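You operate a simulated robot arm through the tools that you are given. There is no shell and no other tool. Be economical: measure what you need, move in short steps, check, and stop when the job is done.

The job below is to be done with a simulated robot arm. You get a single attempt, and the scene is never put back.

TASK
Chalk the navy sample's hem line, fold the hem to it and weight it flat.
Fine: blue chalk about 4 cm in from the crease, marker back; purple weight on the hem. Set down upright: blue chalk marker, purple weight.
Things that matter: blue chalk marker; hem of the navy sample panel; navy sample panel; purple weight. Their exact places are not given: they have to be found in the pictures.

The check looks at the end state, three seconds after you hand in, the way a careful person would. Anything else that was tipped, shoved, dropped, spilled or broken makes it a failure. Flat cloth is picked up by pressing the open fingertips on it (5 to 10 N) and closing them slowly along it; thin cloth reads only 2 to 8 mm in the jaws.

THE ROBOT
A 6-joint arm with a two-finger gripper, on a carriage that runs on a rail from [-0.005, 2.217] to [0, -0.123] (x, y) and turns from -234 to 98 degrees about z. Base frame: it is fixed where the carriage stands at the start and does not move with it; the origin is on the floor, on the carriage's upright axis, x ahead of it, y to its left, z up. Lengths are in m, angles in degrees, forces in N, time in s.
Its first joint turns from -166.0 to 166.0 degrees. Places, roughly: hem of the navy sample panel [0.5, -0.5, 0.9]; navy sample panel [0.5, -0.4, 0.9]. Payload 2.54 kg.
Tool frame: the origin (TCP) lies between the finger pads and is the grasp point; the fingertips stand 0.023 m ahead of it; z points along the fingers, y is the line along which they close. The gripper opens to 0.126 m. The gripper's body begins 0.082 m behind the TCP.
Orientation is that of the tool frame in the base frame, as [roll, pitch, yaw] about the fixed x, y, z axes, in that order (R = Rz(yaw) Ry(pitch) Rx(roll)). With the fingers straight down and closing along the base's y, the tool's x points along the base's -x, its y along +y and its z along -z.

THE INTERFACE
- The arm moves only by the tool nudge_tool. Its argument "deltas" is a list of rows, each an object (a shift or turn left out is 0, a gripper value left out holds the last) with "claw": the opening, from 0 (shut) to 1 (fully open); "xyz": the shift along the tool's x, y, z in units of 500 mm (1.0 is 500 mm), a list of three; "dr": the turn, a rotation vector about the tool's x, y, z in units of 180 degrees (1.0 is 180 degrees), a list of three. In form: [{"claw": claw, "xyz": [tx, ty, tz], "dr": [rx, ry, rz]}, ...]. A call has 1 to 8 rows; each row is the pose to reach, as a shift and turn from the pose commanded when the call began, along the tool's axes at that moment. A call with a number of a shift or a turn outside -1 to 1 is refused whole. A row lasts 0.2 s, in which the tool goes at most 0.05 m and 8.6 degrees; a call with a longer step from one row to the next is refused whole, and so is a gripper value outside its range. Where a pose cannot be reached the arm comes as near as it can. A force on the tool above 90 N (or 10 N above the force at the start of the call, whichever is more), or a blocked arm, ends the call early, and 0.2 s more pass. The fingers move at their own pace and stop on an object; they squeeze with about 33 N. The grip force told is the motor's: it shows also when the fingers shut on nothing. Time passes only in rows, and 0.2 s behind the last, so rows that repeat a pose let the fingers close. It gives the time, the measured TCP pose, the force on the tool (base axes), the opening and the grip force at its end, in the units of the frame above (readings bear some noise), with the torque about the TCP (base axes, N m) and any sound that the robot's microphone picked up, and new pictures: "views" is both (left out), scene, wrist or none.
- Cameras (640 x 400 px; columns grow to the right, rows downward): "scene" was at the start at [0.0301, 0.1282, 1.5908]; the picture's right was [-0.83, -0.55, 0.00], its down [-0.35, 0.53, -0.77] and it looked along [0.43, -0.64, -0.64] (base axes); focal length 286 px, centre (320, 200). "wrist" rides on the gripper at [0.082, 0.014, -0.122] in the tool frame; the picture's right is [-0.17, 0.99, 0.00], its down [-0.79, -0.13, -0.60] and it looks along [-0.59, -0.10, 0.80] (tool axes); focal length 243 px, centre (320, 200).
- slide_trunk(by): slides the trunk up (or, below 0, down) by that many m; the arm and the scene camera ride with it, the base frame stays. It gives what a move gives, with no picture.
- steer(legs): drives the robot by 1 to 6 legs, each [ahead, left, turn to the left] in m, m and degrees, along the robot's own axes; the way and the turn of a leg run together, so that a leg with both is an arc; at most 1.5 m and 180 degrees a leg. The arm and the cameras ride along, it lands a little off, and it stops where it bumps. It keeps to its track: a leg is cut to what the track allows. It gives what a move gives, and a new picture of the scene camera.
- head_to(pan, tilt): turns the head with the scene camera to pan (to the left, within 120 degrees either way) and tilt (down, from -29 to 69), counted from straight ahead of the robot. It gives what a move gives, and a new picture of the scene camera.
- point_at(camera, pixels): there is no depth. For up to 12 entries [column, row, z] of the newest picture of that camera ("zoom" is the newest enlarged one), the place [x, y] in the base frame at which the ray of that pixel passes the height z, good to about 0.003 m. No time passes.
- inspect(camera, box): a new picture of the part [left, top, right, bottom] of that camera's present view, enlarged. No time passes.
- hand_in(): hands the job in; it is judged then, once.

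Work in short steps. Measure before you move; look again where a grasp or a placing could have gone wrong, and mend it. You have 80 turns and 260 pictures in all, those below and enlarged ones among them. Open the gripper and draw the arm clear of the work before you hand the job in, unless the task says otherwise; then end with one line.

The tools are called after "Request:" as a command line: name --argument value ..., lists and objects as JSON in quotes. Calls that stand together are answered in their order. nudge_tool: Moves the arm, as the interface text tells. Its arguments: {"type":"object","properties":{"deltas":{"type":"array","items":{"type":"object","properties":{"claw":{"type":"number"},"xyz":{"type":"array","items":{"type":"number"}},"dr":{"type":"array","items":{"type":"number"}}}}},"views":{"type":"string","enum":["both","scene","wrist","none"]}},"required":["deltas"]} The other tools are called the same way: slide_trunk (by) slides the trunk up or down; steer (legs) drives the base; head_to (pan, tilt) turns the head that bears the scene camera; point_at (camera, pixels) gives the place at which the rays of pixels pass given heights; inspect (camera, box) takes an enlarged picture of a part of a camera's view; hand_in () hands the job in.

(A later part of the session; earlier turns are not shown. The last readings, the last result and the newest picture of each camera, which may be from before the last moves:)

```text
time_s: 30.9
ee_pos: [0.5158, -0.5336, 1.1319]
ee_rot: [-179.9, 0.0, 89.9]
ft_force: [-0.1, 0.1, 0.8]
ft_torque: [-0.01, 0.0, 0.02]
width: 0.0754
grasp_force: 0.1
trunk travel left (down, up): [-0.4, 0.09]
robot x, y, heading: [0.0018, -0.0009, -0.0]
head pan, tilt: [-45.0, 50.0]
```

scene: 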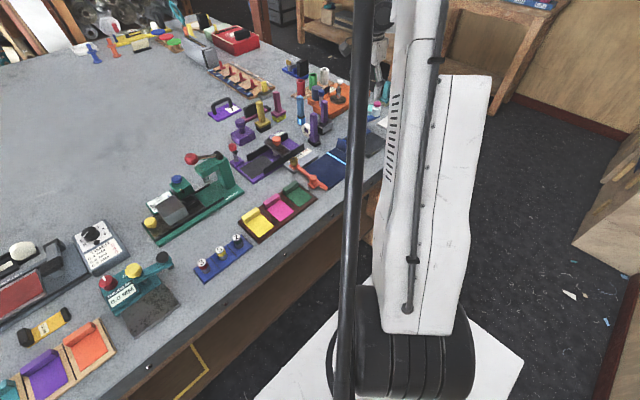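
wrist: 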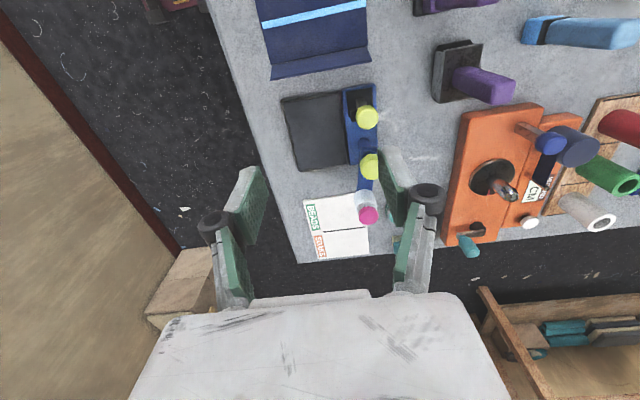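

I measure the mat edge, the yellow-knob posts and flap edge from this view.

Request:
point_at --camera "wrist" --pixels '[[283, 99, 0.91], [342, 93, 0.91], [376, 83, 0.91], [271, 78, 0.941], [369, 64, 0.941], [268, 66, 0.905], [365, 47, 0.905], [367, 117, 0.96], [347, 90, 0.92]]'

Request:
inspect --camera "wrist" --box '[220, 0, 460, 150]'

```text
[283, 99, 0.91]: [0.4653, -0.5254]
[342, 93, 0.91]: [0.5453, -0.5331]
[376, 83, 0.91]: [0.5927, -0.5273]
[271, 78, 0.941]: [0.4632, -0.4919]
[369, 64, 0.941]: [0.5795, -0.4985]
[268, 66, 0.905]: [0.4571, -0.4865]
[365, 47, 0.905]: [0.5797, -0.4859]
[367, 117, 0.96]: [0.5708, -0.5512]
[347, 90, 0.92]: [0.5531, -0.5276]
```

```text
2.67 times, centred on (340, 75) of wrist
```

zoom: 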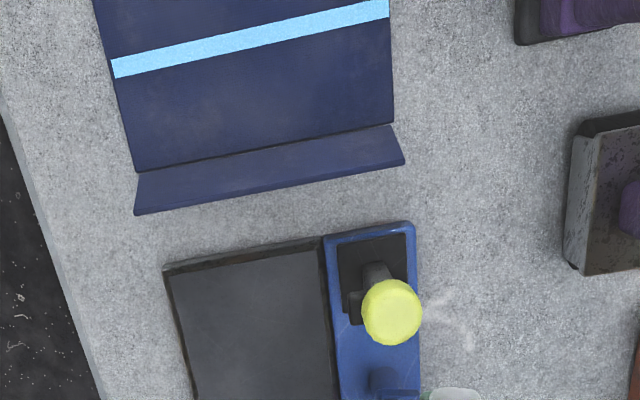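

Space between flap edge (y -0.496) and knob (y≈-0.54) fits the 24 mm fingers. I descend at (0.512,-0.513) to fingertip z≈0.935 first.

Request:
nudge_tool --deltas '[{"claw": 0.4, "xyz": [0.041, -0.008, 0]}, {"xyz": [0.041, -0.008, 0.09]}, {"xyz": [0.041, -0.008, 0.18]}, {"xyz": [0.041, -0.008, 0.27]}, {"xyz": [0.041, -0.008, 0.34]}, {"xyz": [0.041, -0.008, 0.345]}]'

Request:
inspect --camera "wrist" --box '[200, 50, 440, 200]'

Request:
inspect --camera "scene" --box '[270, 80, 430, 180]'

```text
time_s: 32.3
ee_pos: [0.5116, -0.5108, 0.9594]
ee_rot: [-180.0, 0.0, 89.9]
ft_force: [-0.3, -0.6, -0.3]
ft_torque: [0.05, 0.02, 0.0]
width: 0.0505
grasp_force: 0.1
trunk travel left (down, up): [-0.4, 0.09]
robot x, y, heading: [0.0021, 0.0004, -0.1]
head pan, tilt: [-45.0, 50.0]
```

scene: 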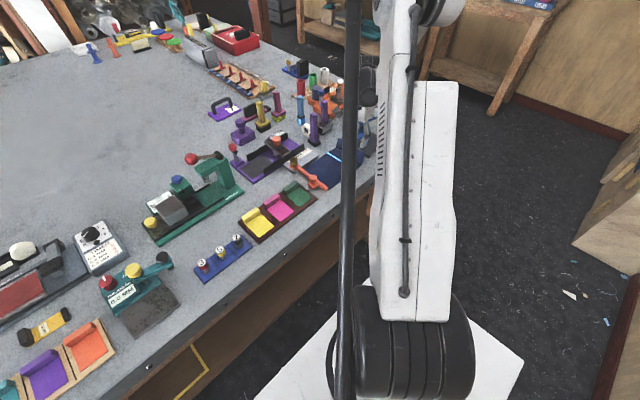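
wrist: 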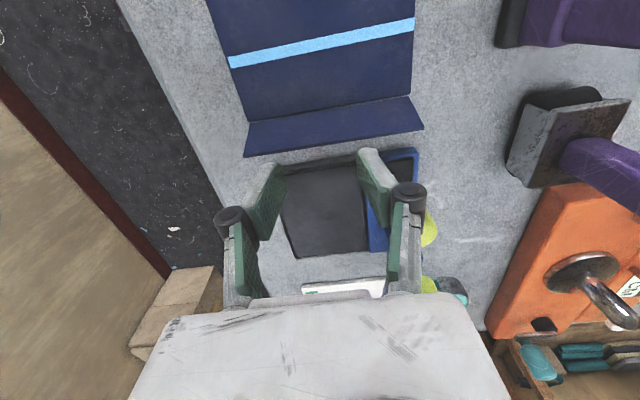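

```text
2.67 times, centred on (320, 125) of wrist
```

zoom: 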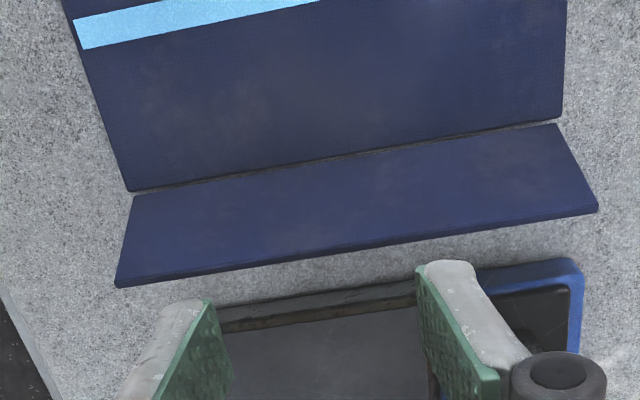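

```text
4.00 times, centred on (350, 130) of scene
```

zoom: 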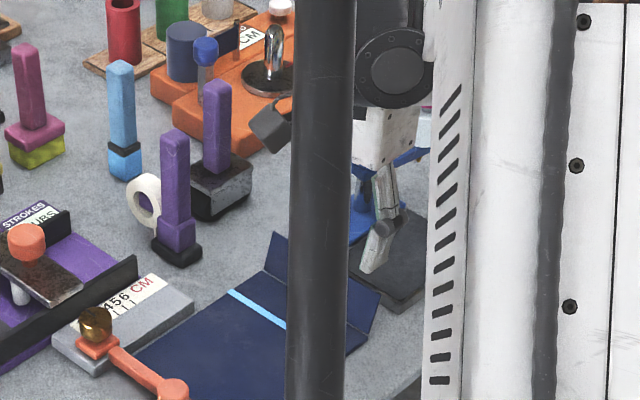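

Clear on all sides. I lower to fingertip z≈0.922 behind the flap and sweep it over in an arc about the crease.

Request:
nudge_tool --deltas '[{"claw": 0.4, "xyz": [0, 0, 0.028]}, {"xyz": [0.011, 0, 0.02]}, {"xyz": [0.022, 0, 0.012]}, {"xyz": [0.035, 0, 0.012]}, {"xyz": [0.048, 0, 0.012]}, {"xyz": [0.06, 0, 0.016]}, {"xyz": [0.072, 0, 0.02]}]' --views "wrist"

Request:
inspect --camera "wrist" --box '[200, 50, 440, 200]'

```text
time_s: 33.9
ee_pos: [0.5115, -0.4743, 0.9505]
ee_rot: [-180.0, 0.0, 90.0]
ft_force: [-0.6, -0.5, -0.3]
ft_torque: [0.0, 0.0, 0.03]
width: 0.0504
grasp_force: 0.1
trunk travel left (down, up): [-0.4, 0.09]
robot x, y, heading: [0.0039, 0.0001, 0.2]
head pan, tilt: [-45.0, 50.0]
```

wrist: 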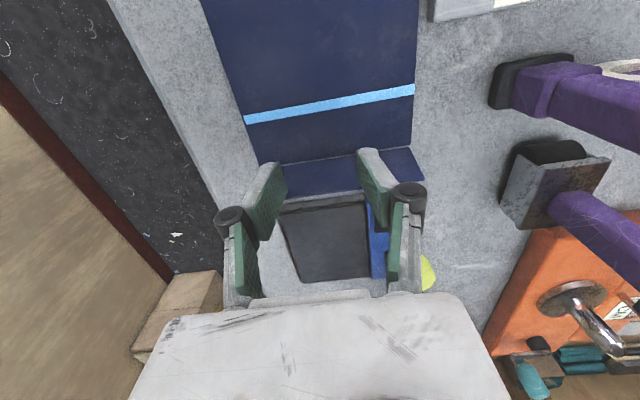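

```text
2.67 times, centred on (320, 125) of wrist
```

zoom: 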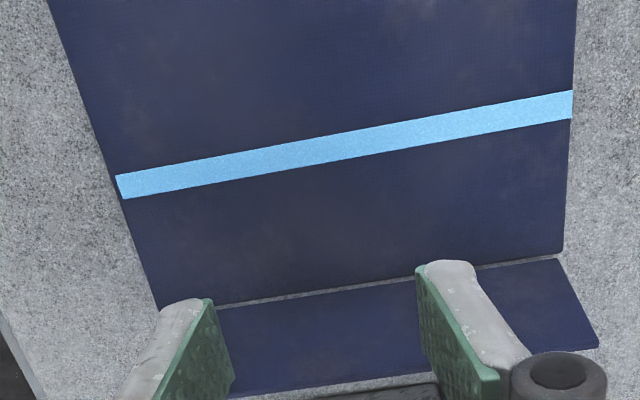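

The flap still lies outside and the fingers passed over it with no force, so it stands lower than assumed. I re-measure its edge from this new angle.

Request:
point_at --camera "zoom" --pixels '[[270, 301, 0.903], [270, 391, 0.903], [270, 391, 0.92], [270, 391, 0.94], [598, 347, 0.903], [598, 347, 0.92], [598, 347, 0.94], [557, 259, 0.903], [563, 250, 0.903], [120, 185, 0.904]]'

Request:
inspect --camera "scene" --box '[290, 100, 410, 175]'

```text
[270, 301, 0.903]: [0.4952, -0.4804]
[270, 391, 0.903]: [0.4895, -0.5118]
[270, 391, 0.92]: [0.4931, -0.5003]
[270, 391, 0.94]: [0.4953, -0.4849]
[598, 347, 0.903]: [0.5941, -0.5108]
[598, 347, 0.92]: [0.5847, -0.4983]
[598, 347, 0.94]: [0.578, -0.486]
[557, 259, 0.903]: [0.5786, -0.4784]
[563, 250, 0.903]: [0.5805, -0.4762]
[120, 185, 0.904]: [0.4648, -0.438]
```

```text
5.33 times, centred on (350, 138) of scene
```

zoom: 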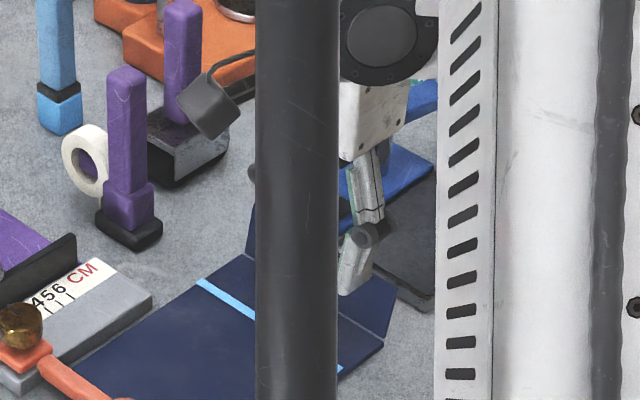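

The edge now reads about (y -0.486, z 0.94): the fingers slid over it. I lift, go back outside to y≈-0.514 and go lower (fingertips z≈0.914).

Request:
nudge_tool --deltas '[{"claw": 0.4, "xyz": [0, 0, -0.08]}, {"xyz": [-0.04, 0, -0.08]}, {"xyz": [-0.08, 0, -0.08]}, {"xyz": [-0.08, 0, -0.03]}, {"xyz": [-0.08, 0, 0.02]}, {"xyz": [-0.08, 0, 0.027]}, {"xyz": [-0.08, 0, 0.027]}, {"xyz": [-0.08, 0, 0.027]}]' --views "wrist"

Request:
inspect --camera "wrist" --box '[200, 50, 440, 200]'

Request:
inspect --camera "scene" --box '[290, 100, 410, 175]'

```text
time_s: 35.7
ee_pos: [0.5111, -0.5142, 0.9366]
ee_rot: [180.0, 0.0, 90.0]
ft_force: [-0.5, 0.9, -0.2]
ft_torque: [-0.04, 0.01, 0.01]
width: 0.0506
grasp_force: 0.0
trunk travel left (down, up): [-0.4, 0.09]
robot x, y, heading: [0.0009, -0.0027, -0.2]
head pan, tilt: [-45.0, 50.0]
```

wrist: 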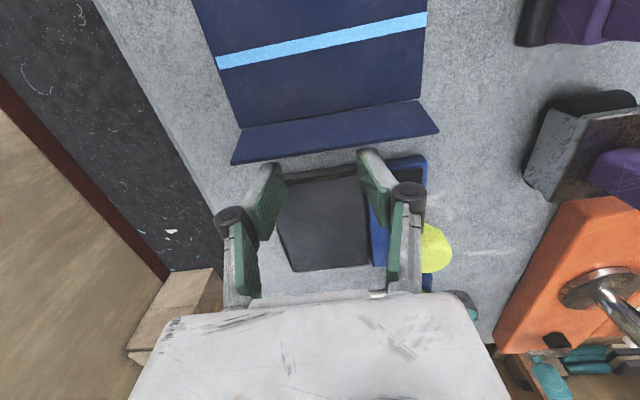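

```text
2.67 times, centred on (320, 125) of wrist
```

zoom: 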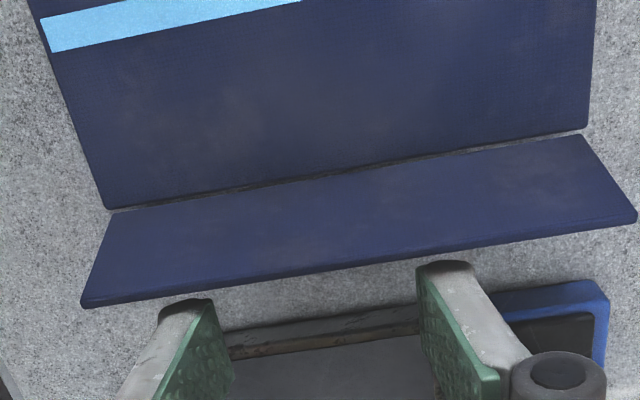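

```text
5.33 times, centred on (350, 138) of scene
```

zoom: 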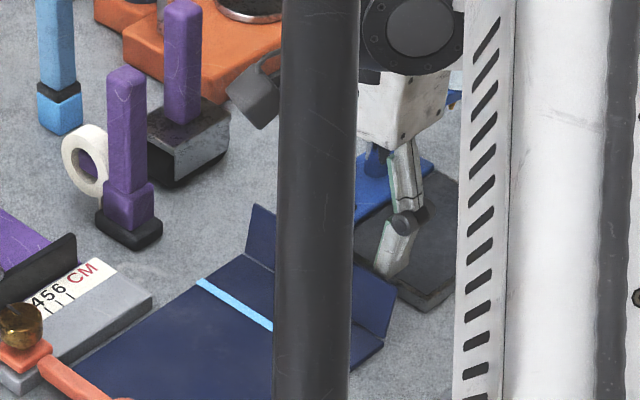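

Fingers are outside and low. I push slowly through the first part of the arc, then look.

Request:
nudge_tool --deltas '[{"claw": 0.4, "xyz": [0.012, 0, -0.002]}, {"xyz": [0.024, 0, -0.006]}, {"xyz": [0.034, 0, -0.013]}, {"xyz": [0.044, 0, -0.02]}, {"xyz": [0.054, 0, -0.021]}, {"xyz": [0.064, 0, -0.022]}]' --views "wrist"

Request:
inspect --camera "wrist" --box '[200, 50, 440, 200]'

Request:
inspect --camera "scene" --box '[290, 100, 410, 175]'

```text
time_s: 37.1
ee_pos: [0.511, -0.483, 0.9465]
ee_rot: [-180.0, 0.0, 89.9]
ft_force: [0.5, -0.2, 0.7]
ft_torque: [-0.03, 0.0, 0.02]
width: 0.0504
grasp_force: 0.1
trunk travel left (down, up): [-0.4, 0.09]
robot x, y, heading: [0.0008, 0.0021, 0.0]
head pan, tilt: [-45.0, 50.0]
```

wrist: 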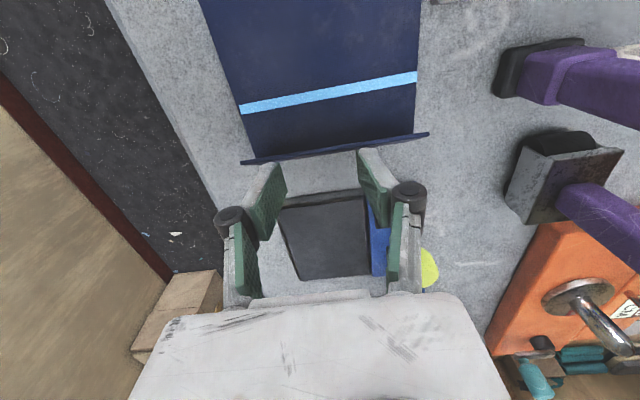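

```text
2.67 times, centred on (320, 125) of wrist
```

zoom: 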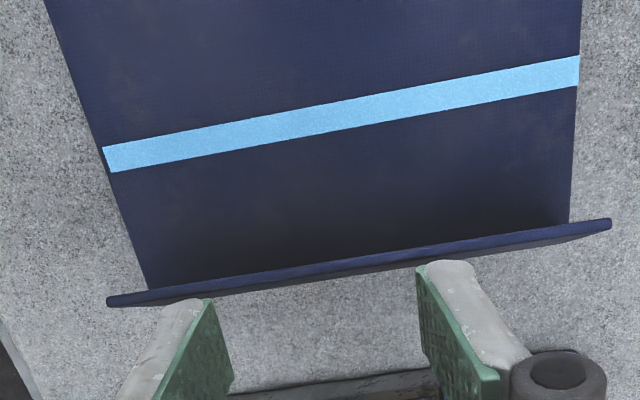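

```text
5.33 times, centred on (350, 138) of scene
```

zoom: 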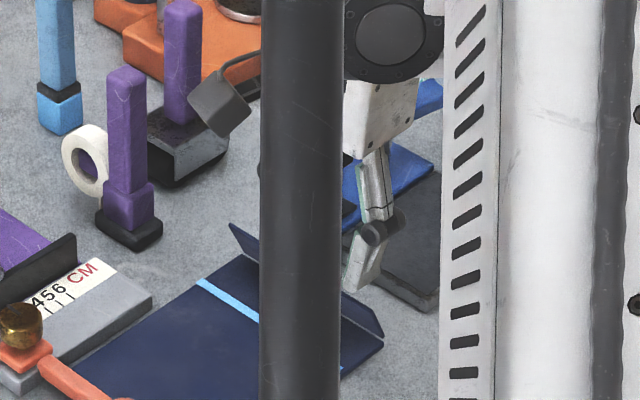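

The flap is now leaning inward ahead of the fingers. I continue the arc down.

Request:
nudge_tool --deltas '[{"claw": 0.4, "xyz": [0.01, 0, 0.002]}, {"xyz": [0.019, 0, 0.006]}, {"xyz": [0.026, 0, 0.011]}, {"xyz": [0.032, 0, 0.017]}, {"xyz": [0.036, 0, 0.022]}]' --views "wrist"

Request:
inspect --camera "wrist" --box '[200, 50, 440, 200]'

```text
time_s: 38.3
ee_pos: [0.5117, -0.4655, 0.9366]
ee_rot: [-180.0, 0.0, 90.0]
ft_force: [-0.2, 0.1, 0.4]
ft_torque: [0.01, 0.0, 0.04]
width: 0.0504
grasp_force: 0.1
trunk travel left (down, up): [-0.4, 0.09]
robot x, y, heading: [0.002, -0.0044, -0.2]
head pan, tilt: [-45.0, 50.0]
```

wrist: 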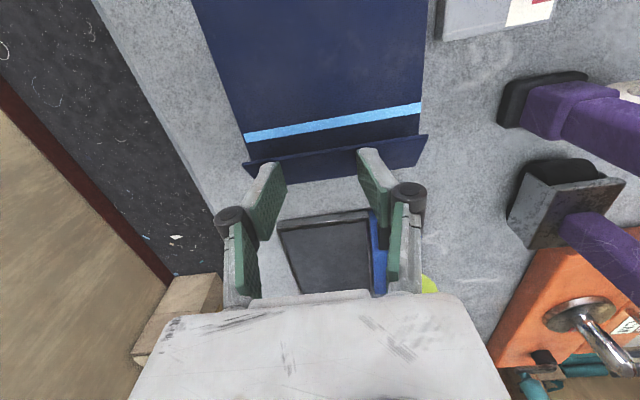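

```text
2.67 times, centred on (320, 125) of wrist
```

zoom: 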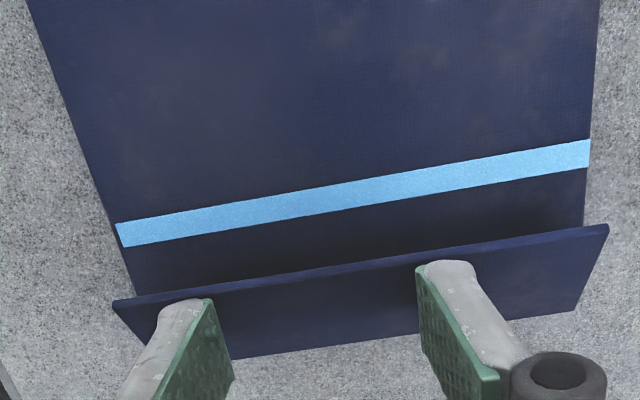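

Flap leans inward well past vertical. I continue down and forward to press it flat.

Request:
nudge_tool --deltas '[{"claw": 0.4, "xyz": [0.006, 0, 0.005]}, {"xyz": [0.01, 0, 0.009]}, {"xyz": [0.012, 0, 0.012]}, {"xyz": [0.012, 0, 0.012]}]' --views "wrist"

Request:
inspect --camera "wrist" --box '[200, 50, 440, 200]'

Request:
inspect --camera "scene" --box '[290, 100, 410, 175]'

```text
time_s: 39.3
ee_pos: [0.5105, -0.4592, 0.9305]
ee_rot: [-179.9, 0.0, 90.0]
ft_force: [0.1, 0.1, 0.3]
ft_torque: [0.04, -0.01, 0.03]
width: 0.0505
grasp_force: 0.1
trunk travel left (down, up): [-0.4, 0.09]
robot x, y, heading: [0.001, 0.0006, -0.0]
head pan, tilt: [-45.0, 50.0]
```

wrist: 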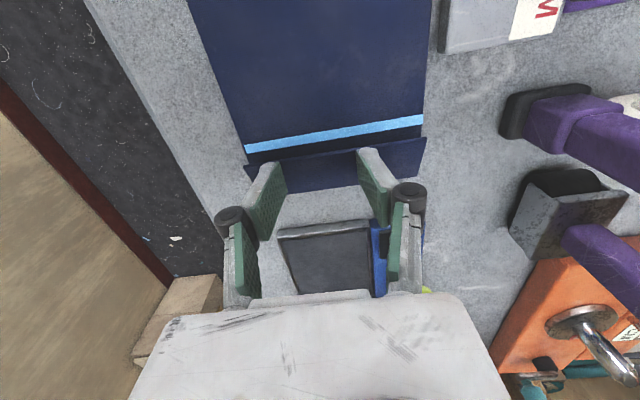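

```text
2.67 times, centred on (320, 125) of wrist
```

zoom: 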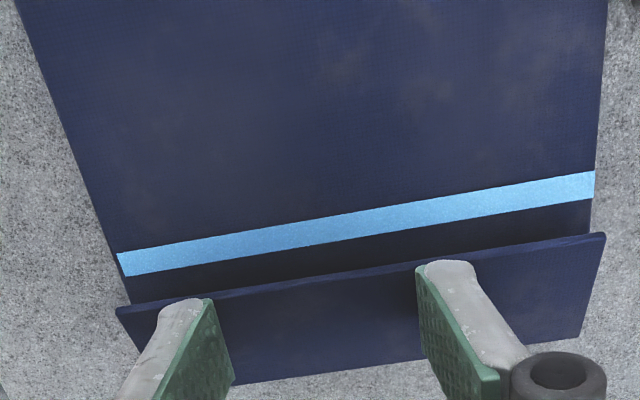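

```text
5.33 times, centred on (350, 138) of scene
```

zoom: 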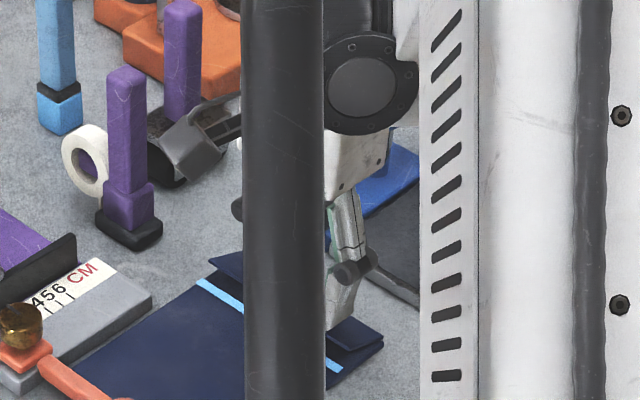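

Nearly flat; I lower in ~1 mm steps to press with a light force.

Request:
nudge_tool --deltas '[{"claw": 0.4, "xyz": [0.002, 0, 0.002]}, {"xyz": [0.004, 0, 0.004]}, {"xyz": [0.004, 0, 0.004]}]' --views "wrist"

Request:
inspect --camera "wrist" --box '[200, 50, 440, 200]'

```text
time_s: 40.1
ee_pos: [0.5111, -0.4572, 0.9279]
ee_rot: [180.0, -0.1, 90.0]
ft_force: [0.8, 0.0, -0.8]
ft_torque: [0.03, -0.02, 0.02]
width: 0.0507
grasp_force: 0.1
trunk travel left (down, up): [-0.4, 0.09]
robot x, y, heading: [0.0024, 0.0003, 0.0]
head pan, tilt: [-45.0, 50.0]
```

wrist: 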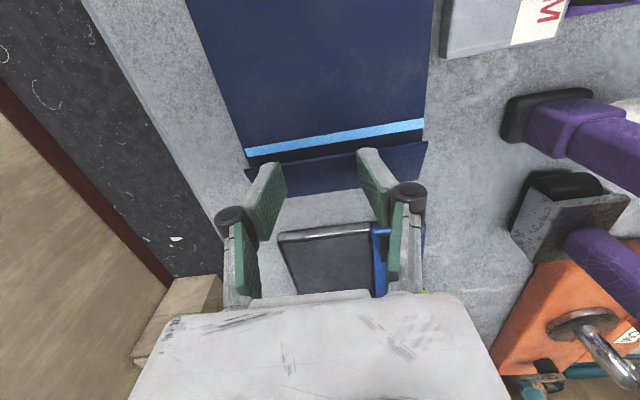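

```text
2.67 times, centred on (320, 125) of wrist
```

zoom: 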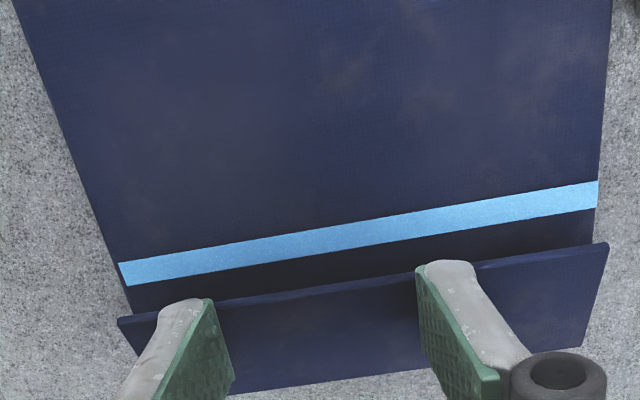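

I check where the flap edge and tip are now.

Request:
point_at --camera "zoom" --pixels '[[118, 320, 0.91], [118, 320, 0.92], [118, 320, 0.93], [606, 244, 0.91], [606, 244, 0.92], [606, 244, 0.93], [134, 312, 0.903], [592, 236, 0.903], [584, 345, 0.903], [121, 274, 0.903]]'

```text
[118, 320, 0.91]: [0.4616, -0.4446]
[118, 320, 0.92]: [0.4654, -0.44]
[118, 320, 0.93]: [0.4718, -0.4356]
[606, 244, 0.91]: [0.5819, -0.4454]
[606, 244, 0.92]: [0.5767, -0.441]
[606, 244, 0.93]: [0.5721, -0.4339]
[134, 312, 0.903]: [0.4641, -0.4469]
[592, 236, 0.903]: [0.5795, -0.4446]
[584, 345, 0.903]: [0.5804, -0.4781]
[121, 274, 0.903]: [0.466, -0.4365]
```

Edge is at z≈0.913, close to flat, with no force yet; I lower further in 1 mm steps.

Request:
nudge_tool --deltas '[{"claw": 0.4, "xyz": [0, 0, 0.002]}, {"xyz": [0, 0, 0.004]}, {"xyz": [0, 0, 0.004]}]' --views "none"

```text
time_s: 40.9
ee_pos: [0.5115, -0.4562, 0.9263]
ee_rot: [180.0, -0.1, 90.1]
ft_force: [0.8, 0.4, 0.7]
ft_torque: [0.02, 0.01, 0.0]
width: 0.0503
grasp_force: 0.1
trunk travel left (down, up): [-0.4, 0.09]
robot x, y, heading: [-0.0023, -0.002, 0.1]
head pan, tilt: [-45.0, 50.0]
```

Request:
nudge_tool --deltas '[{"claw": 0.4, "xyz": [0, 0, 0.001]}, {"xyz": [0, 0, 0.002]}, {"xyz": [0, 0, 0.002]}]' --views "wrist"

Request:
inspect --camera "wrist" --box '[200, 50, 440, 200]'

```text
time_s: 41.7
ee_pos: [0.5118, -0.4573, 0.9266]
ee_rot: [-180.0, 0.1, 90.0]
ft_force: [0.1, 0.1, -0.2]
ft_torque: [-0.01, -0.02, -0.01]
width: 0.0503
grasp_force: 0.1
trunk travel left (down, up): [-0.4, 0.09]
robot x, y, heading: [-0.0007, -0.0014, -0.2]
head pan, tilt: [-45.0, 50.0]
```

wrist: 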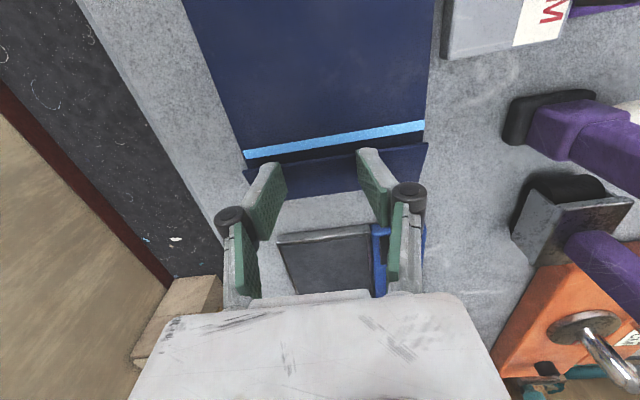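

```text
2.67 times, centred on (320, 125) of wrist
```

zoom: 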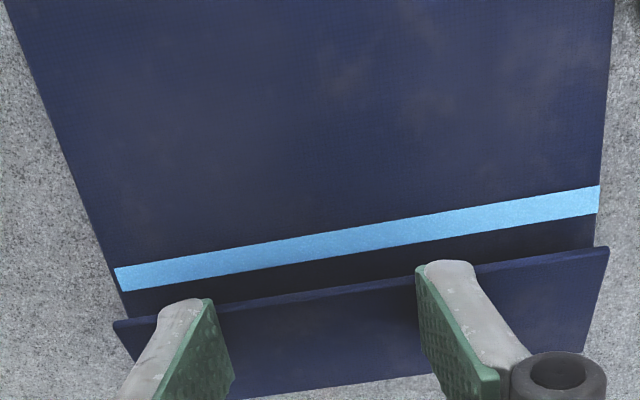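

Still no reaction; another 1–2 mm.

Request:
nudge_tool --deltas '[{"claw": 0.4, "xyz": [0, 0, 0.001]}, {"xyz": [0, 0, 0.002]}, {"xyz": [0, 0, 0.003]}, {"xyz": [0, 0, 0.003]}]' --views "none"

```text
time_s: 42.7
ee_pos: [0.5109, -0.4588, 0.9241]
ee_rot: [180.0, 0.0, 90.0]
ft_force: [-0.2, -0.3, -0.1]
ft_torque: [0.02, -0.02, 0.01]
width: 0.0506
grasp_force: 0.0
trunk travel left (down, up): [-0.4, 0.09]
robot x, y, heading: [-0.0035, -0.0016, -0.1]
head pan, tilt: [-45.0, 50.0]
```

Request:
nudge_tool --deltas '[{"claw": 0.4, "xyz": [0, 0, 0.001]}, {"xyz": [0, 0, 0.002]}, {"xyz": [0, 0, 0.003]}, {"xyz": [0, 0, 0.003]}]' --views "wrist"

Request:
inspect --camera "wrist" --box '[200, 50, 440, 200]'

Request:
inspect --camera "scene" --box '[290, 100, 410, 175]'

```text
time_s: 43.7
ee_pos: [0.5114, -0.4583, 0.9223]
ee_rot: [179.9, -0.1, 90.0]
ft_force: [0.3, -0.4, -0.7]
ft_torque: [0.02, -0.01, 0.03]
width: 0.0502
grasp_force: 0.0
trunk travel left (down, up): [-0.4, 0.09]
robot x, y, heading: [-0.001, -0.0028, -0.0]
head pan, tilt: [-45.0, 50.0]
```

wrist: 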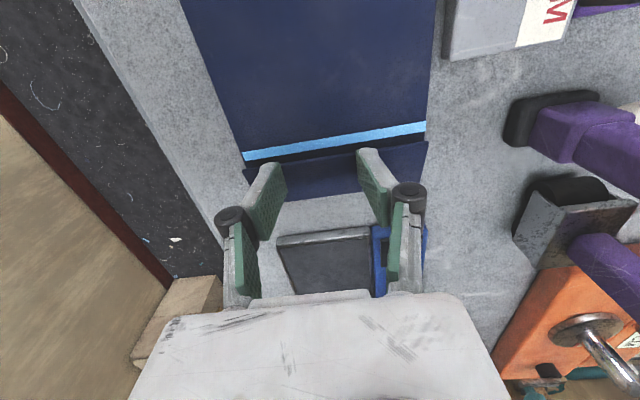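

```text
2.67 times, centred on (320, 125) of wrist
```

zoom: 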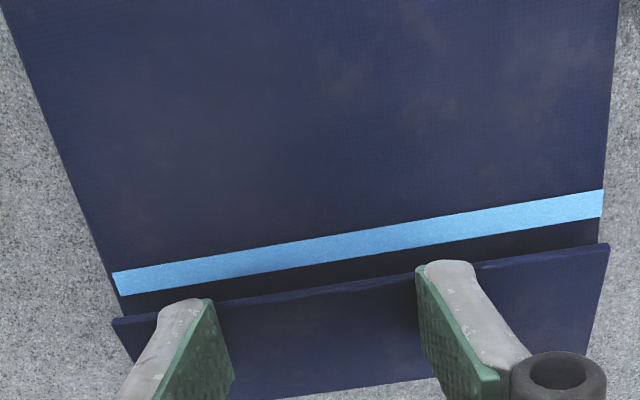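

```text
5.33 times, centred on (350, 138) of scene
```

zoom: 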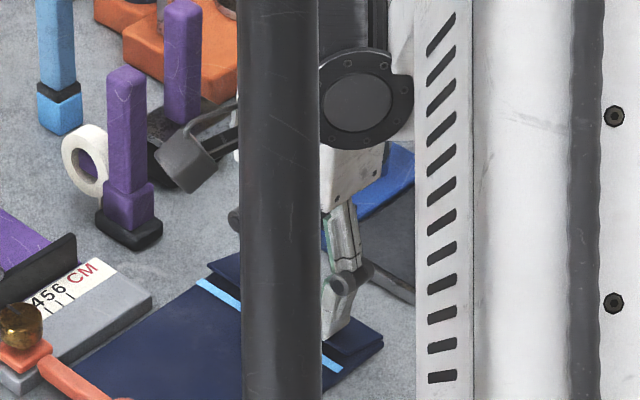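

The fold is visibly lowering in the scene view. I keep going down.

Request:
nudge_tool --deltas '[{"claw": 0.4, "xyz": [0.002, 0, 0.002]}, {"xyz": [0.004, 0, 0.004]}, {"xyz": [0.004, 0, 0.006]}, {"xyz": [0.004, 0, 0.006]}]' --views "none"

```text
time_s: 44.7
ee_pos: [0.5116, -0.454, 0.92]
ee_rot: [-180.0, 0.0, 90.0]
ft_force: [-0.2, -0.3, 0.3]
ft_torque: [0.04, -0.01, -0.01]
width: 0.0503
grasp_force: 0.1
trunk travel left (down, up): [-0.4, 0.09]
robot x, y, heading: [-0.0027, -0.003, 0.1]
head pan, tilt: [-45.0, 50.0]
```

Request:
nudge_tool --deltas '[{"claw": 0.4, "xyz": [0, 0, 0.002]}, {"xyz": [0, 0, 0.004]}, {"xyz": [0, 0, 0.006]}, {"xyz": [0, 0, 0.006]}]' --views "wrist"

Request:
inspect --camera "wrist" --box '[200, 50, 440, 200]'

```text
time_s: 45.7
ee_pos: [0.5109, -0.4553, 0.9165]
ee_rot: [-180.0, 0.0, 90.0]
ft_force: [-0.2, 0.0, 0.1]
ft_torque: [0.02, -0.03, 0.0]
width: 0.0502
grasp_force: 0.1
trunk travel left (down, up): [-0.4, 0.09]
robot x, y, heading: [0.0032, 0.0003, -0.0]
head pan, tilt: [-45.0, 50.0]
```

wrist: 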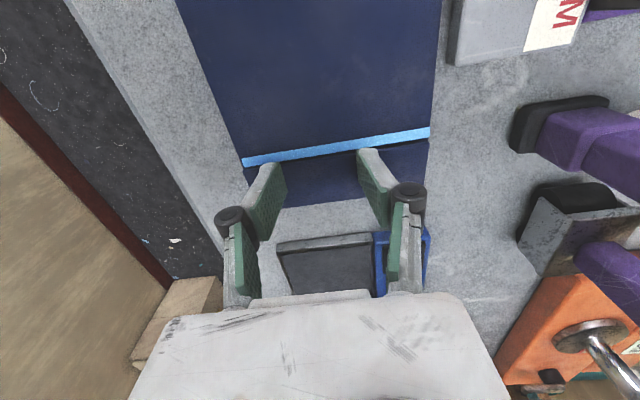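

```text
2.67 times, centred on (320, 125) of wrist
```

zoom: 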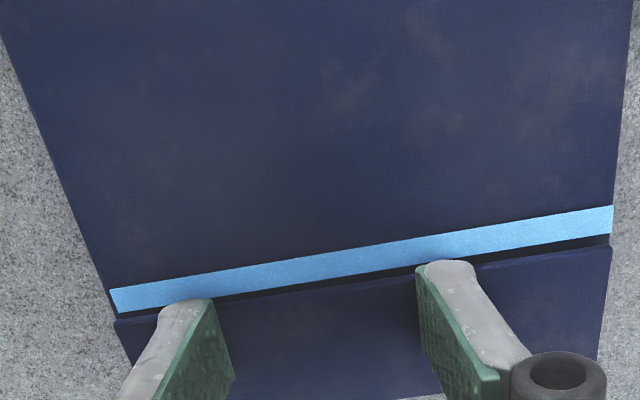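

The edge is nearly on the line. Keep lowering until force rises.

Request:
nudge_tool --deltas '[{"claw": 0.4, "xyz": [0, 0, 0.002]}, {"xyz": [0, 0, 0.004]}, {"xyz": [0, 0, 0.006]}, {"xyz": [0, 0, 0.006]}]' --views "none"

```text
time_s: 46.7
ee_pos: [0.5137, -0.4562, 0.9149]
ee_rot: [180.0, -0.1, 90.0]
ft_force: [0.7, -0.5, 0.4]
ft_torque: [-0.02, 0.0, 0.01]
width: 0.0506
grasp_force: 0.2
trunk travel left (down, up): [-0.4, 0.09]
robot x, y, heading: [-0.0021, 0.0005, -0.0]
head pan, tilt: [-45.0, 50.0]
```

Request:
nudge_tool --deltas '[{"claw": 0.4, "xyz": [0, 0, 0.002]}, {"xyz": [0, 0, 0.004]}, {"xyz": [0, 0, 0.004]}]' --views "wrist"

Request:
inspect --camera "wrist" --box '[200, 50, 440, 200]'

```text
time_s: 47.5
ee_pos: [0.5113, -0.4551, 0.912]
ee_rot: [-180.0, 0.0, 89.9]
ft_force: [3.9, -6.1, 14.9]
ft_torque: [-0.25, -0.38, -0.08]
width: 0.0518
grasp_force: 1.4
trunk travel left (down, up): [-0.4, 0.09]
robot x, y, heading: [0.0, -0.0003, -0.1]
head pan, tilt: [-45.0, 50.0]
```

wrist: 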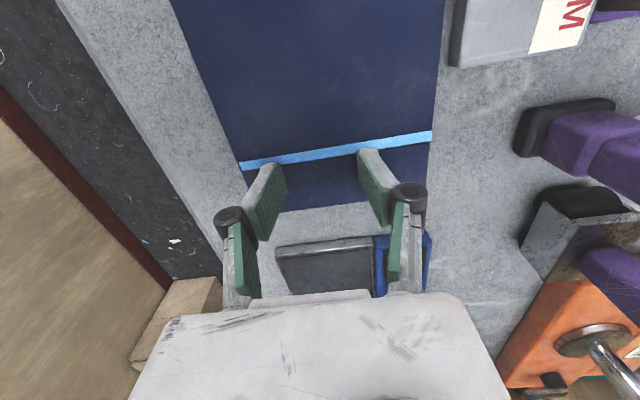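

```text
2.67 times, centred on (320, 125) of wrist
```

zoom: 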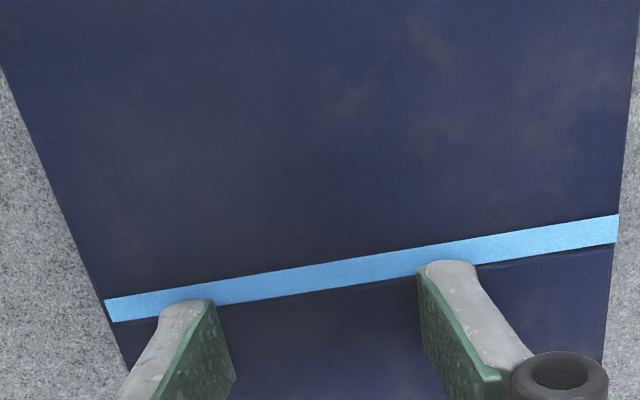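

Pressed flat with the edge along the chalk line at 15 N. I hold briefly, then lift straight up and see if it stays.

Request:
nudge_tool --deltas '[{"claw": 0.4}, {"xyz": [0, 0, -0.03]}, {"xyz": [0, 0, -0.12]}, {"xyz": [0, 0, -0.21]}, {"xyz": [0, 0, -0.3]}, {"xyz": [0, 0, -0.39]}, {"xyz": [0, 0, -0.43]}, {"xyz": [0, 0, -0.43]}]'

Request:
inspect --camera "wrist" --box '[200, 0, 440, 150]'

Request:
inspect --camera "scene" --box '[270, 100, 390, 175]'

```text
time_s: 49.3
ee_pos: [0.5115, -0.4581, 1.1272]
ee_rot: [-180.0, 0.0, 90.0]
ft_force: [0.4, 0.2, -0.2]
ft_torque: [0.0, -0.02, 0.0]
width: 0.0503
grasp_force: 0.1
trunk travel left (down, up): [-0.4, 0.09]
robot x, y, heading: [-0.0018, 0.002, 0.1]
head pan, tilt: [-45.0, 50.0]
```

scene: 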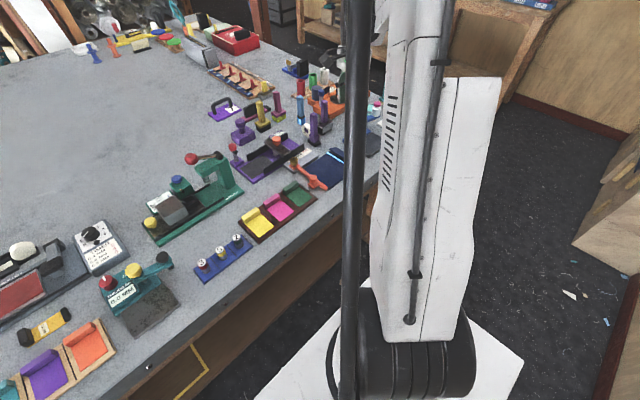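
wrist: 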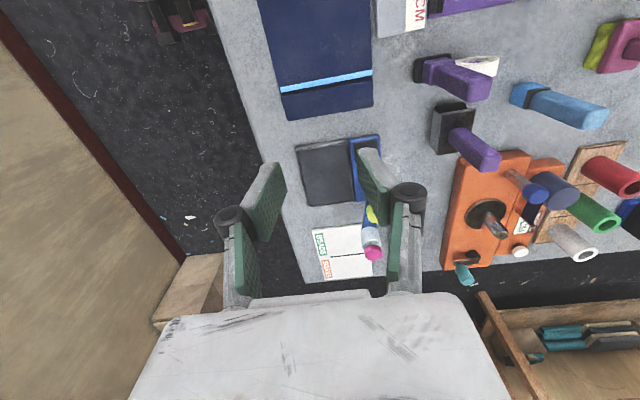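

```text
2.67 times, centred on (320, 75) of wrist
```

zoom: 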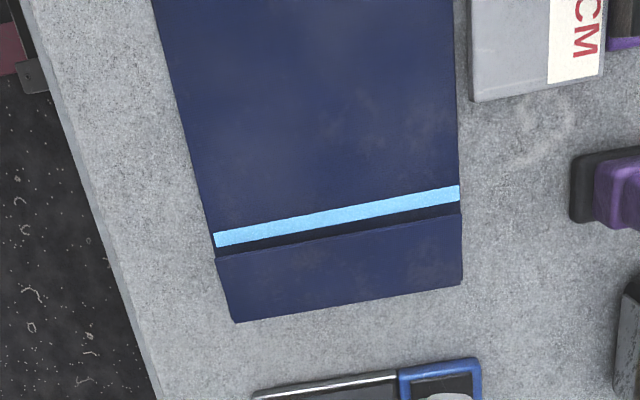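

```text
5.33 times, centred on (330, 138) of scene
```

zoom: 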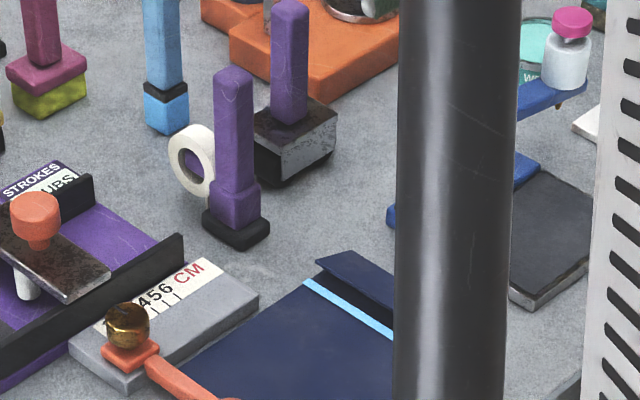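

The fold holds with a slight lift. Now identify the purple weight: I rotate back (tool x → base -x) while moving toward the purple objects for a close look.

Request:
nudge_tool --deltas '[{"claw": 0.6, "xyz": [0.035, 0.045, 0], "dr": [0, 0, -0.045]}, {"xyz": [0.07, 0.09, 0], "dr": [0, 0, -0.09]}, {"xyz": [0.105, 0.135, 0], "dr": [0, 0, -0.135]}, {"xyz": [0.14, 0.18, 0], "dr": [0, 0, -0.18]}, {"xyz": [0.175, 0.225, 0], "dr": [0, 0, -0.225]}, {"xyz": [0.21, 0.27, 0], "dr": [0, 0, -0.27]}, {"xyz": [0.245, 0.315, 0], "dr": [0, 0, -0.315]}, {"xyz": [0.28, 0.36, 0], "dr": [0, 0, -0.36]}]' --views "none"

Request:
nudge_tool --deltas '[{"claw": 0.6, "dr": [0, 0, -0.045]}, {"dr": [0, 0, -0.09]}, {"dr": [0, 0, -0.135]}, {"dr": [0, 0, -0.14]}, {"dr": [0, 0, -0.14]}]' --views "wrist"

Request:
inspect --camera "wrist" --box '[240, 60, 480, 210]'

Request:
inspect --camera "scene" --box '[195, 85, 315, 160]'

```text
time_s: 51.1
ee_pos: [0.6914, -0.3155, 1.1264]
ee_rot: [-180.0, 0.1, 154.8]
ft_force: [0.0, 0.1, 0.7]
ft_torque: [0.0, 0.02, -0.01]
width: 0.0758
grasp_force: 0.1
trunk travel left (down, up): [-0.4, 0.09]
robot x, y, heading: [-0.0028, 0.0021, 0.0]
head pan, tilt: [-45.0, 50.0]
```

```text
time_s: 52.3
ee_pos: [0.6917, -0.3161, 1.1267]
ee_rot: [-179.9, 0.0, -179.9]
ft_force: [-0.8, -0.2, -0.5]
ft_torque: [0.01, 0.02, 0.01]
width: 0.0755
grasp_force: 0.1
trunk travel left (down, up): [-0.4, 0.09]
robot x, y, heading: [-0.0027, 0.0003, -0.2]
head pan, tilt: [-45.0, 50.0]
```

wrist: 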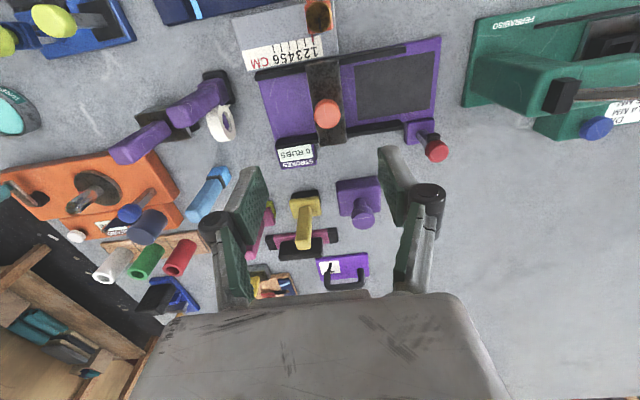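

```text
2.67 times, centred on (360, 135) of wrist
```

zoom: 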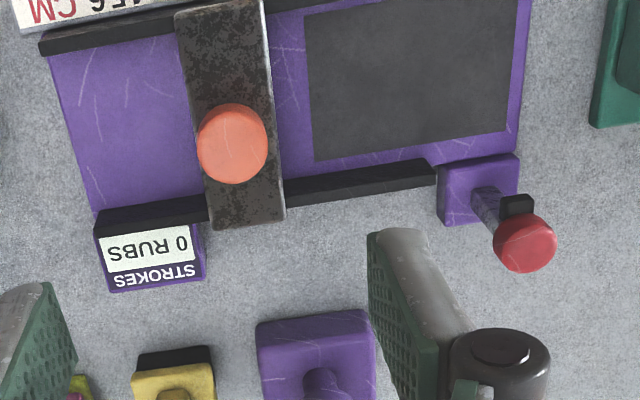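

```text
5.33 times, centred on (255, 122) of scene
```

zoom: 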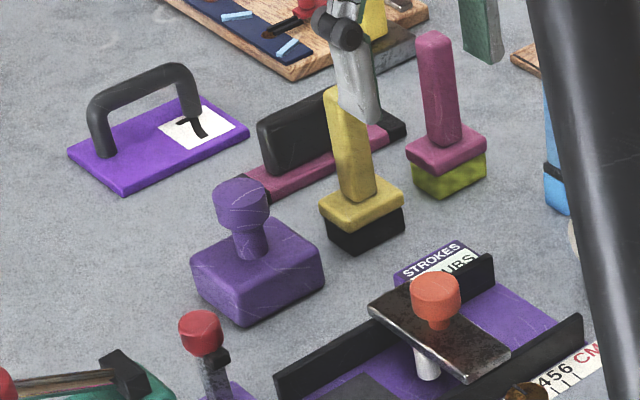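

The purple block with a knob is the weight. The table level is really ≈0.882, so I measure with that.

Request:
point_at --camera "wrist" --pixels '[[337, 185, 0.882], [381, 178, 0.882], [363, 219, 0.95], [363, 219, 0.96], [363, 212, 0.95], [352, 186, 0.915], [351, 218, 0.95], [375, 218, 0.95]]'

Request:
point_at --camera "zoom" --pixels '[[243, 326, 0.882], [324, 286, 0.882], [190, 290, 0.882], [242, 205, 0.94], [242, 205, 0.95], [242, 205, 0.96], [252, 258, 0.915], [243, 285, 0.915]]'

```text
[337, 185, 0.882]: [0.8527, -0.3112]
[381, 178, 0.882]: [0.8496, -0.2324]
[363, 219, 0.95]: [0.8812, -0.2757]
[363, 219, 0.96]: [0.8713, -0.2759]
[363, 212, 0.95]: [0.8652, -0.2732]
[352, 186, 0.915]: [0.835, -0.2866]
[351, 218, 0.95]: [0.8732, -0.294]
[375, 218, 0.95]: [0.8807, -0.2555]
```

```text
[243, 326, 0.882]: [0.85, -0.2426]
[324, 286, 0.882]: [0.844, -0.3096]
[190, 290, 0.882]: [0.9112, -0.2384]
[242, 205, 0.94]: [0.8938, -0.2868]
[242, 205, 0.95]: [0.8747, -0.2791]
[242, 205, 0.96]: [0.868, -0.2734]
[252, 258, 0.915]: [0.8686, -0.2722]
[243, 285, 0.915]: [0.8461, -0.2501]
```

Weight: block x 0.848–0.91, y -0.312…-0.236, knob centre ≈(0.873,-0.276), top ≈0.957. I move above it and check.

Request:
nudge_tool --deltas '[{"claw": 0.6, "xyz": [-0.09, 0.02, 0]}, {"xyz": [-0.18, 0.04, 0]}, {"xyz": [-0.27, 0.06, 0]}, {"xyz": [-0.35, 0.077, 0]}, {"xyz": [-0.364, 0.08, 0]}, {"xyz": [-0.364, 0.08, 0.08]}, {"xyz": [-0.364, 0.08, 0.12]}, {"xyz": [-0.364, 0.08, 0.12]}]' --views "wrist"

Request:
inspect --camera "wrist" --box '[200, 50, 440, 200]'

```text
time_s: 54.1
ee_pos: [0.8713, -0.2729, 1.068]
ee_rot: [180.0, 0.0, 179.9]
ft_force: [0.2, 0.5, -0.1]
ft_torque: [0.01, 0.0, -0.01]
width: 0.0753
grasp_force: 0.0
trunk travel left (down, up): [-0.4, 0.09]
robot x, y, heading: [-0.0006, -0.0023, 0.1]
head pan, tilt: [-45.0, 50.0]
```

wrist: 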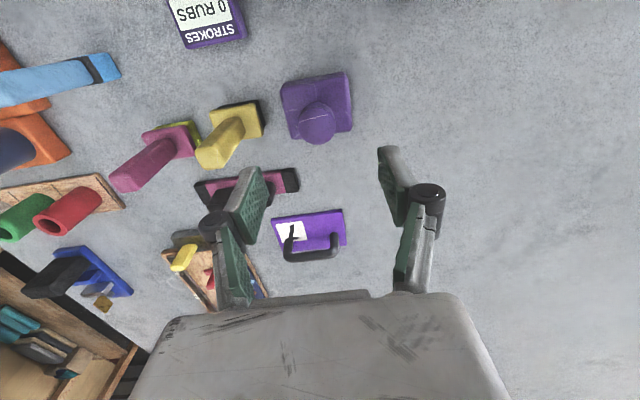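

```text
2.67 times, centred on (320, 125) of wrist
```

zoom: 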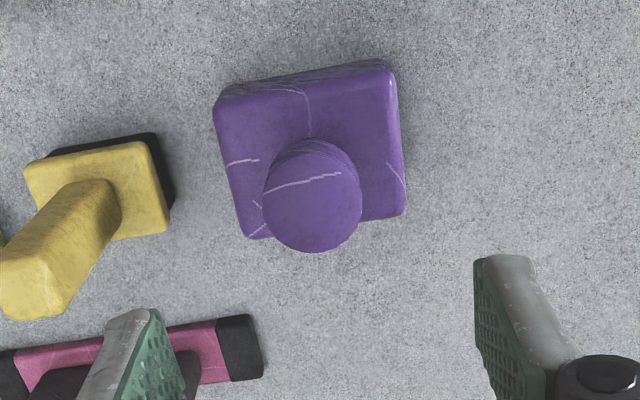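

Locate the knob disc and block corners from above.

Request:
point_at --camera "zoom" --pixels '[[312, 198, 0.955], [263, 200, 0.955], [361, 200, 0.955], [221, 97, 0.882], [388, 62, 0.882], [218, 110, 0.915], [393, 80, 0.915], [405, 205, 0.915], [255, 238, 0.915]]'

```text
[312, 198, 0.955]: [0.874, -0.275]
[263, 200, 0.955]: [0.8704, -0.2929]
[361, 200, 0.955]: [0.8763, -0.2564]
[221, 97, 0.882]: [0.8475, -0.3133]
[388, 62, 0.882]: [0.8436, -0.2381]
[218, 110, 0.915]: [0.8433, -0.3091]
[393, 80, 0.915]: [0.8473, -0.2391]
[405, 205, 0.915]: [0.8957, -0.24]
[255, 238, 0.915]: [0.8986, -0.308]
```

I narrow the jaws to 55 mm (yellow brush near) and descend on the knob to TCP z≈0.946.

Request:
nudge_tool --deltas '[{"claw": 0.44, "xyz": [-0.004, -0.004, 0.02]}, {"xyz": [-0.004, -0.004, 0.1]}, {"xyz": [-0.004, -0.004, 0.17]}, {"xyz": [-0.004, -0.004, 0.22]}, {"xyz": [-0.004, -0.004, 0.24]}, {"xyz": [-0.004, -0.004, 0.242]}]' --views "wrist"

Request:
inspect --camera "scene" --box '[195, 85, 315, 160]'

```text
time_s: 55.5
ee_pos: [0.8753, -0.2771, 0.9449]
ee_rot: [-179.9, 0.0, -180.0]
ft_force: [0.4, -1.3, -0.1]
ft_torque: [-0.01, 0.0, 0.01]
width: 0.0555
grasp_force: 0.1
trunk travel left (down, up): [-0.4, 0.09]
robot x, y, heading: [0.0009, -0.0016, -0.3]
head pan, tilt: [-45.0, 50.0]
```

wrist: 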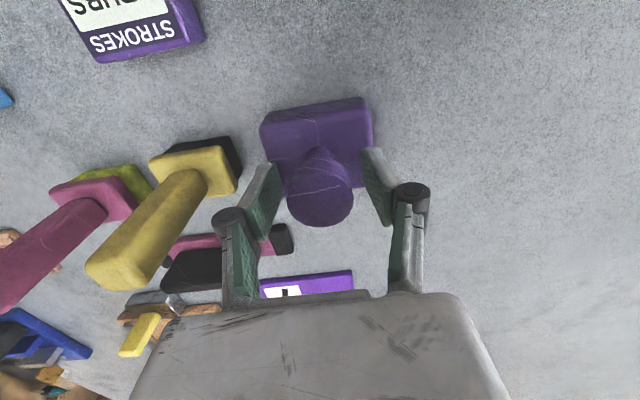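

```text
5.33 times, centred on (255, 122) of scene
```

zoom: 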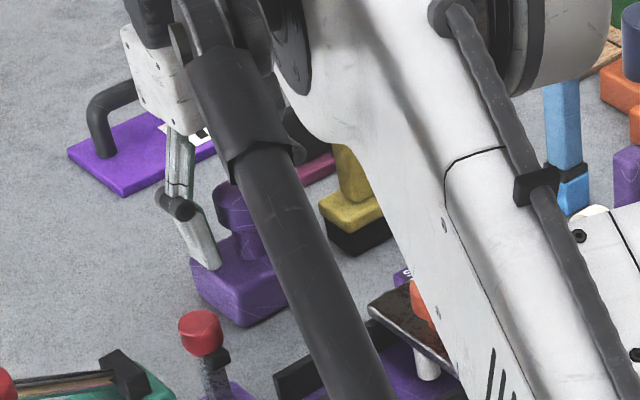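

Fingers straddle the knob above the block. I close.

Request:
nudge_tool --deltas '[{"claw": 0}, {"claw": 0}, {"claw": 0}]' --views "wrist"

```text
time_s: 56.3
ee_pos: [0.8748, -0.2758, 0.9454]
ee_rot: [-179.9, 0.0, 180.0]
ft_force: [-0.8, 0.3, -0.3]
ft_torque: [0.02, -0.02, 0.0]
width: 0.0263
grasp_force: 33.5
trunk travel left (down, up): [-0.4, 0.09]
robot x, y, heading: [0.0024, -0.0005, -0.1]
head pan, tilt: [-45.0, 50.0]
```

wrist: 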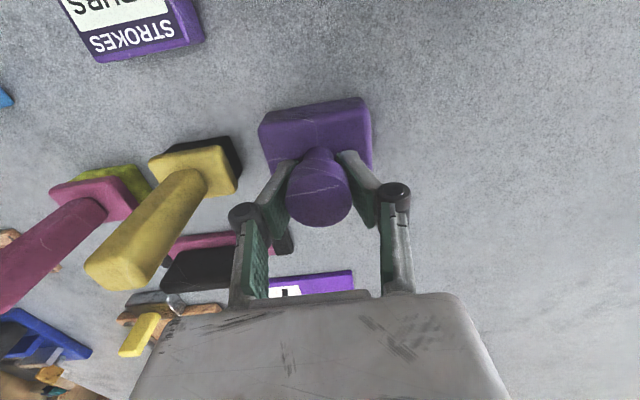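

Grip holds at 26 mm. I lift to z≈1.14.

Request:
nudge_tool --deltas '[{"claw": 0, "xyz": [0, 0, -0.02]}, {"xyz": [0, 0, -0.06]}, {"xyz": [0, 0, -0.14]}, {"xyz": [0, 0, -0.23]}, {"xyz": [0, 0, -0.32]}, {"xyz": [0, 0, -0.39]}, {"xyz": [0, 0, -0.39]}]' --views "wrist"

```text
time_s: 57.9
ee_pos: [0.8749, -0.2786, 1.1387]
ee_rot: [-180.0, 0.0, -179.9]
ft_force: [-0.7, -0.4, 0.2]
ft_torque: [-0.01, -0.04, 0.03]
width: 0.0001
grasp_force: 27.7
trunk travel left (down, up): [-0.4, 0.09]
robot x, y, heading: [0.0017, -0.0007, 0.2]
head pan, tilt: [-45.0, 50.0]
```

wrist: 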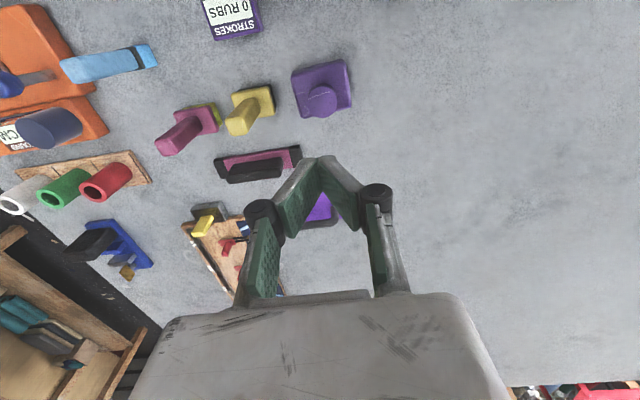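

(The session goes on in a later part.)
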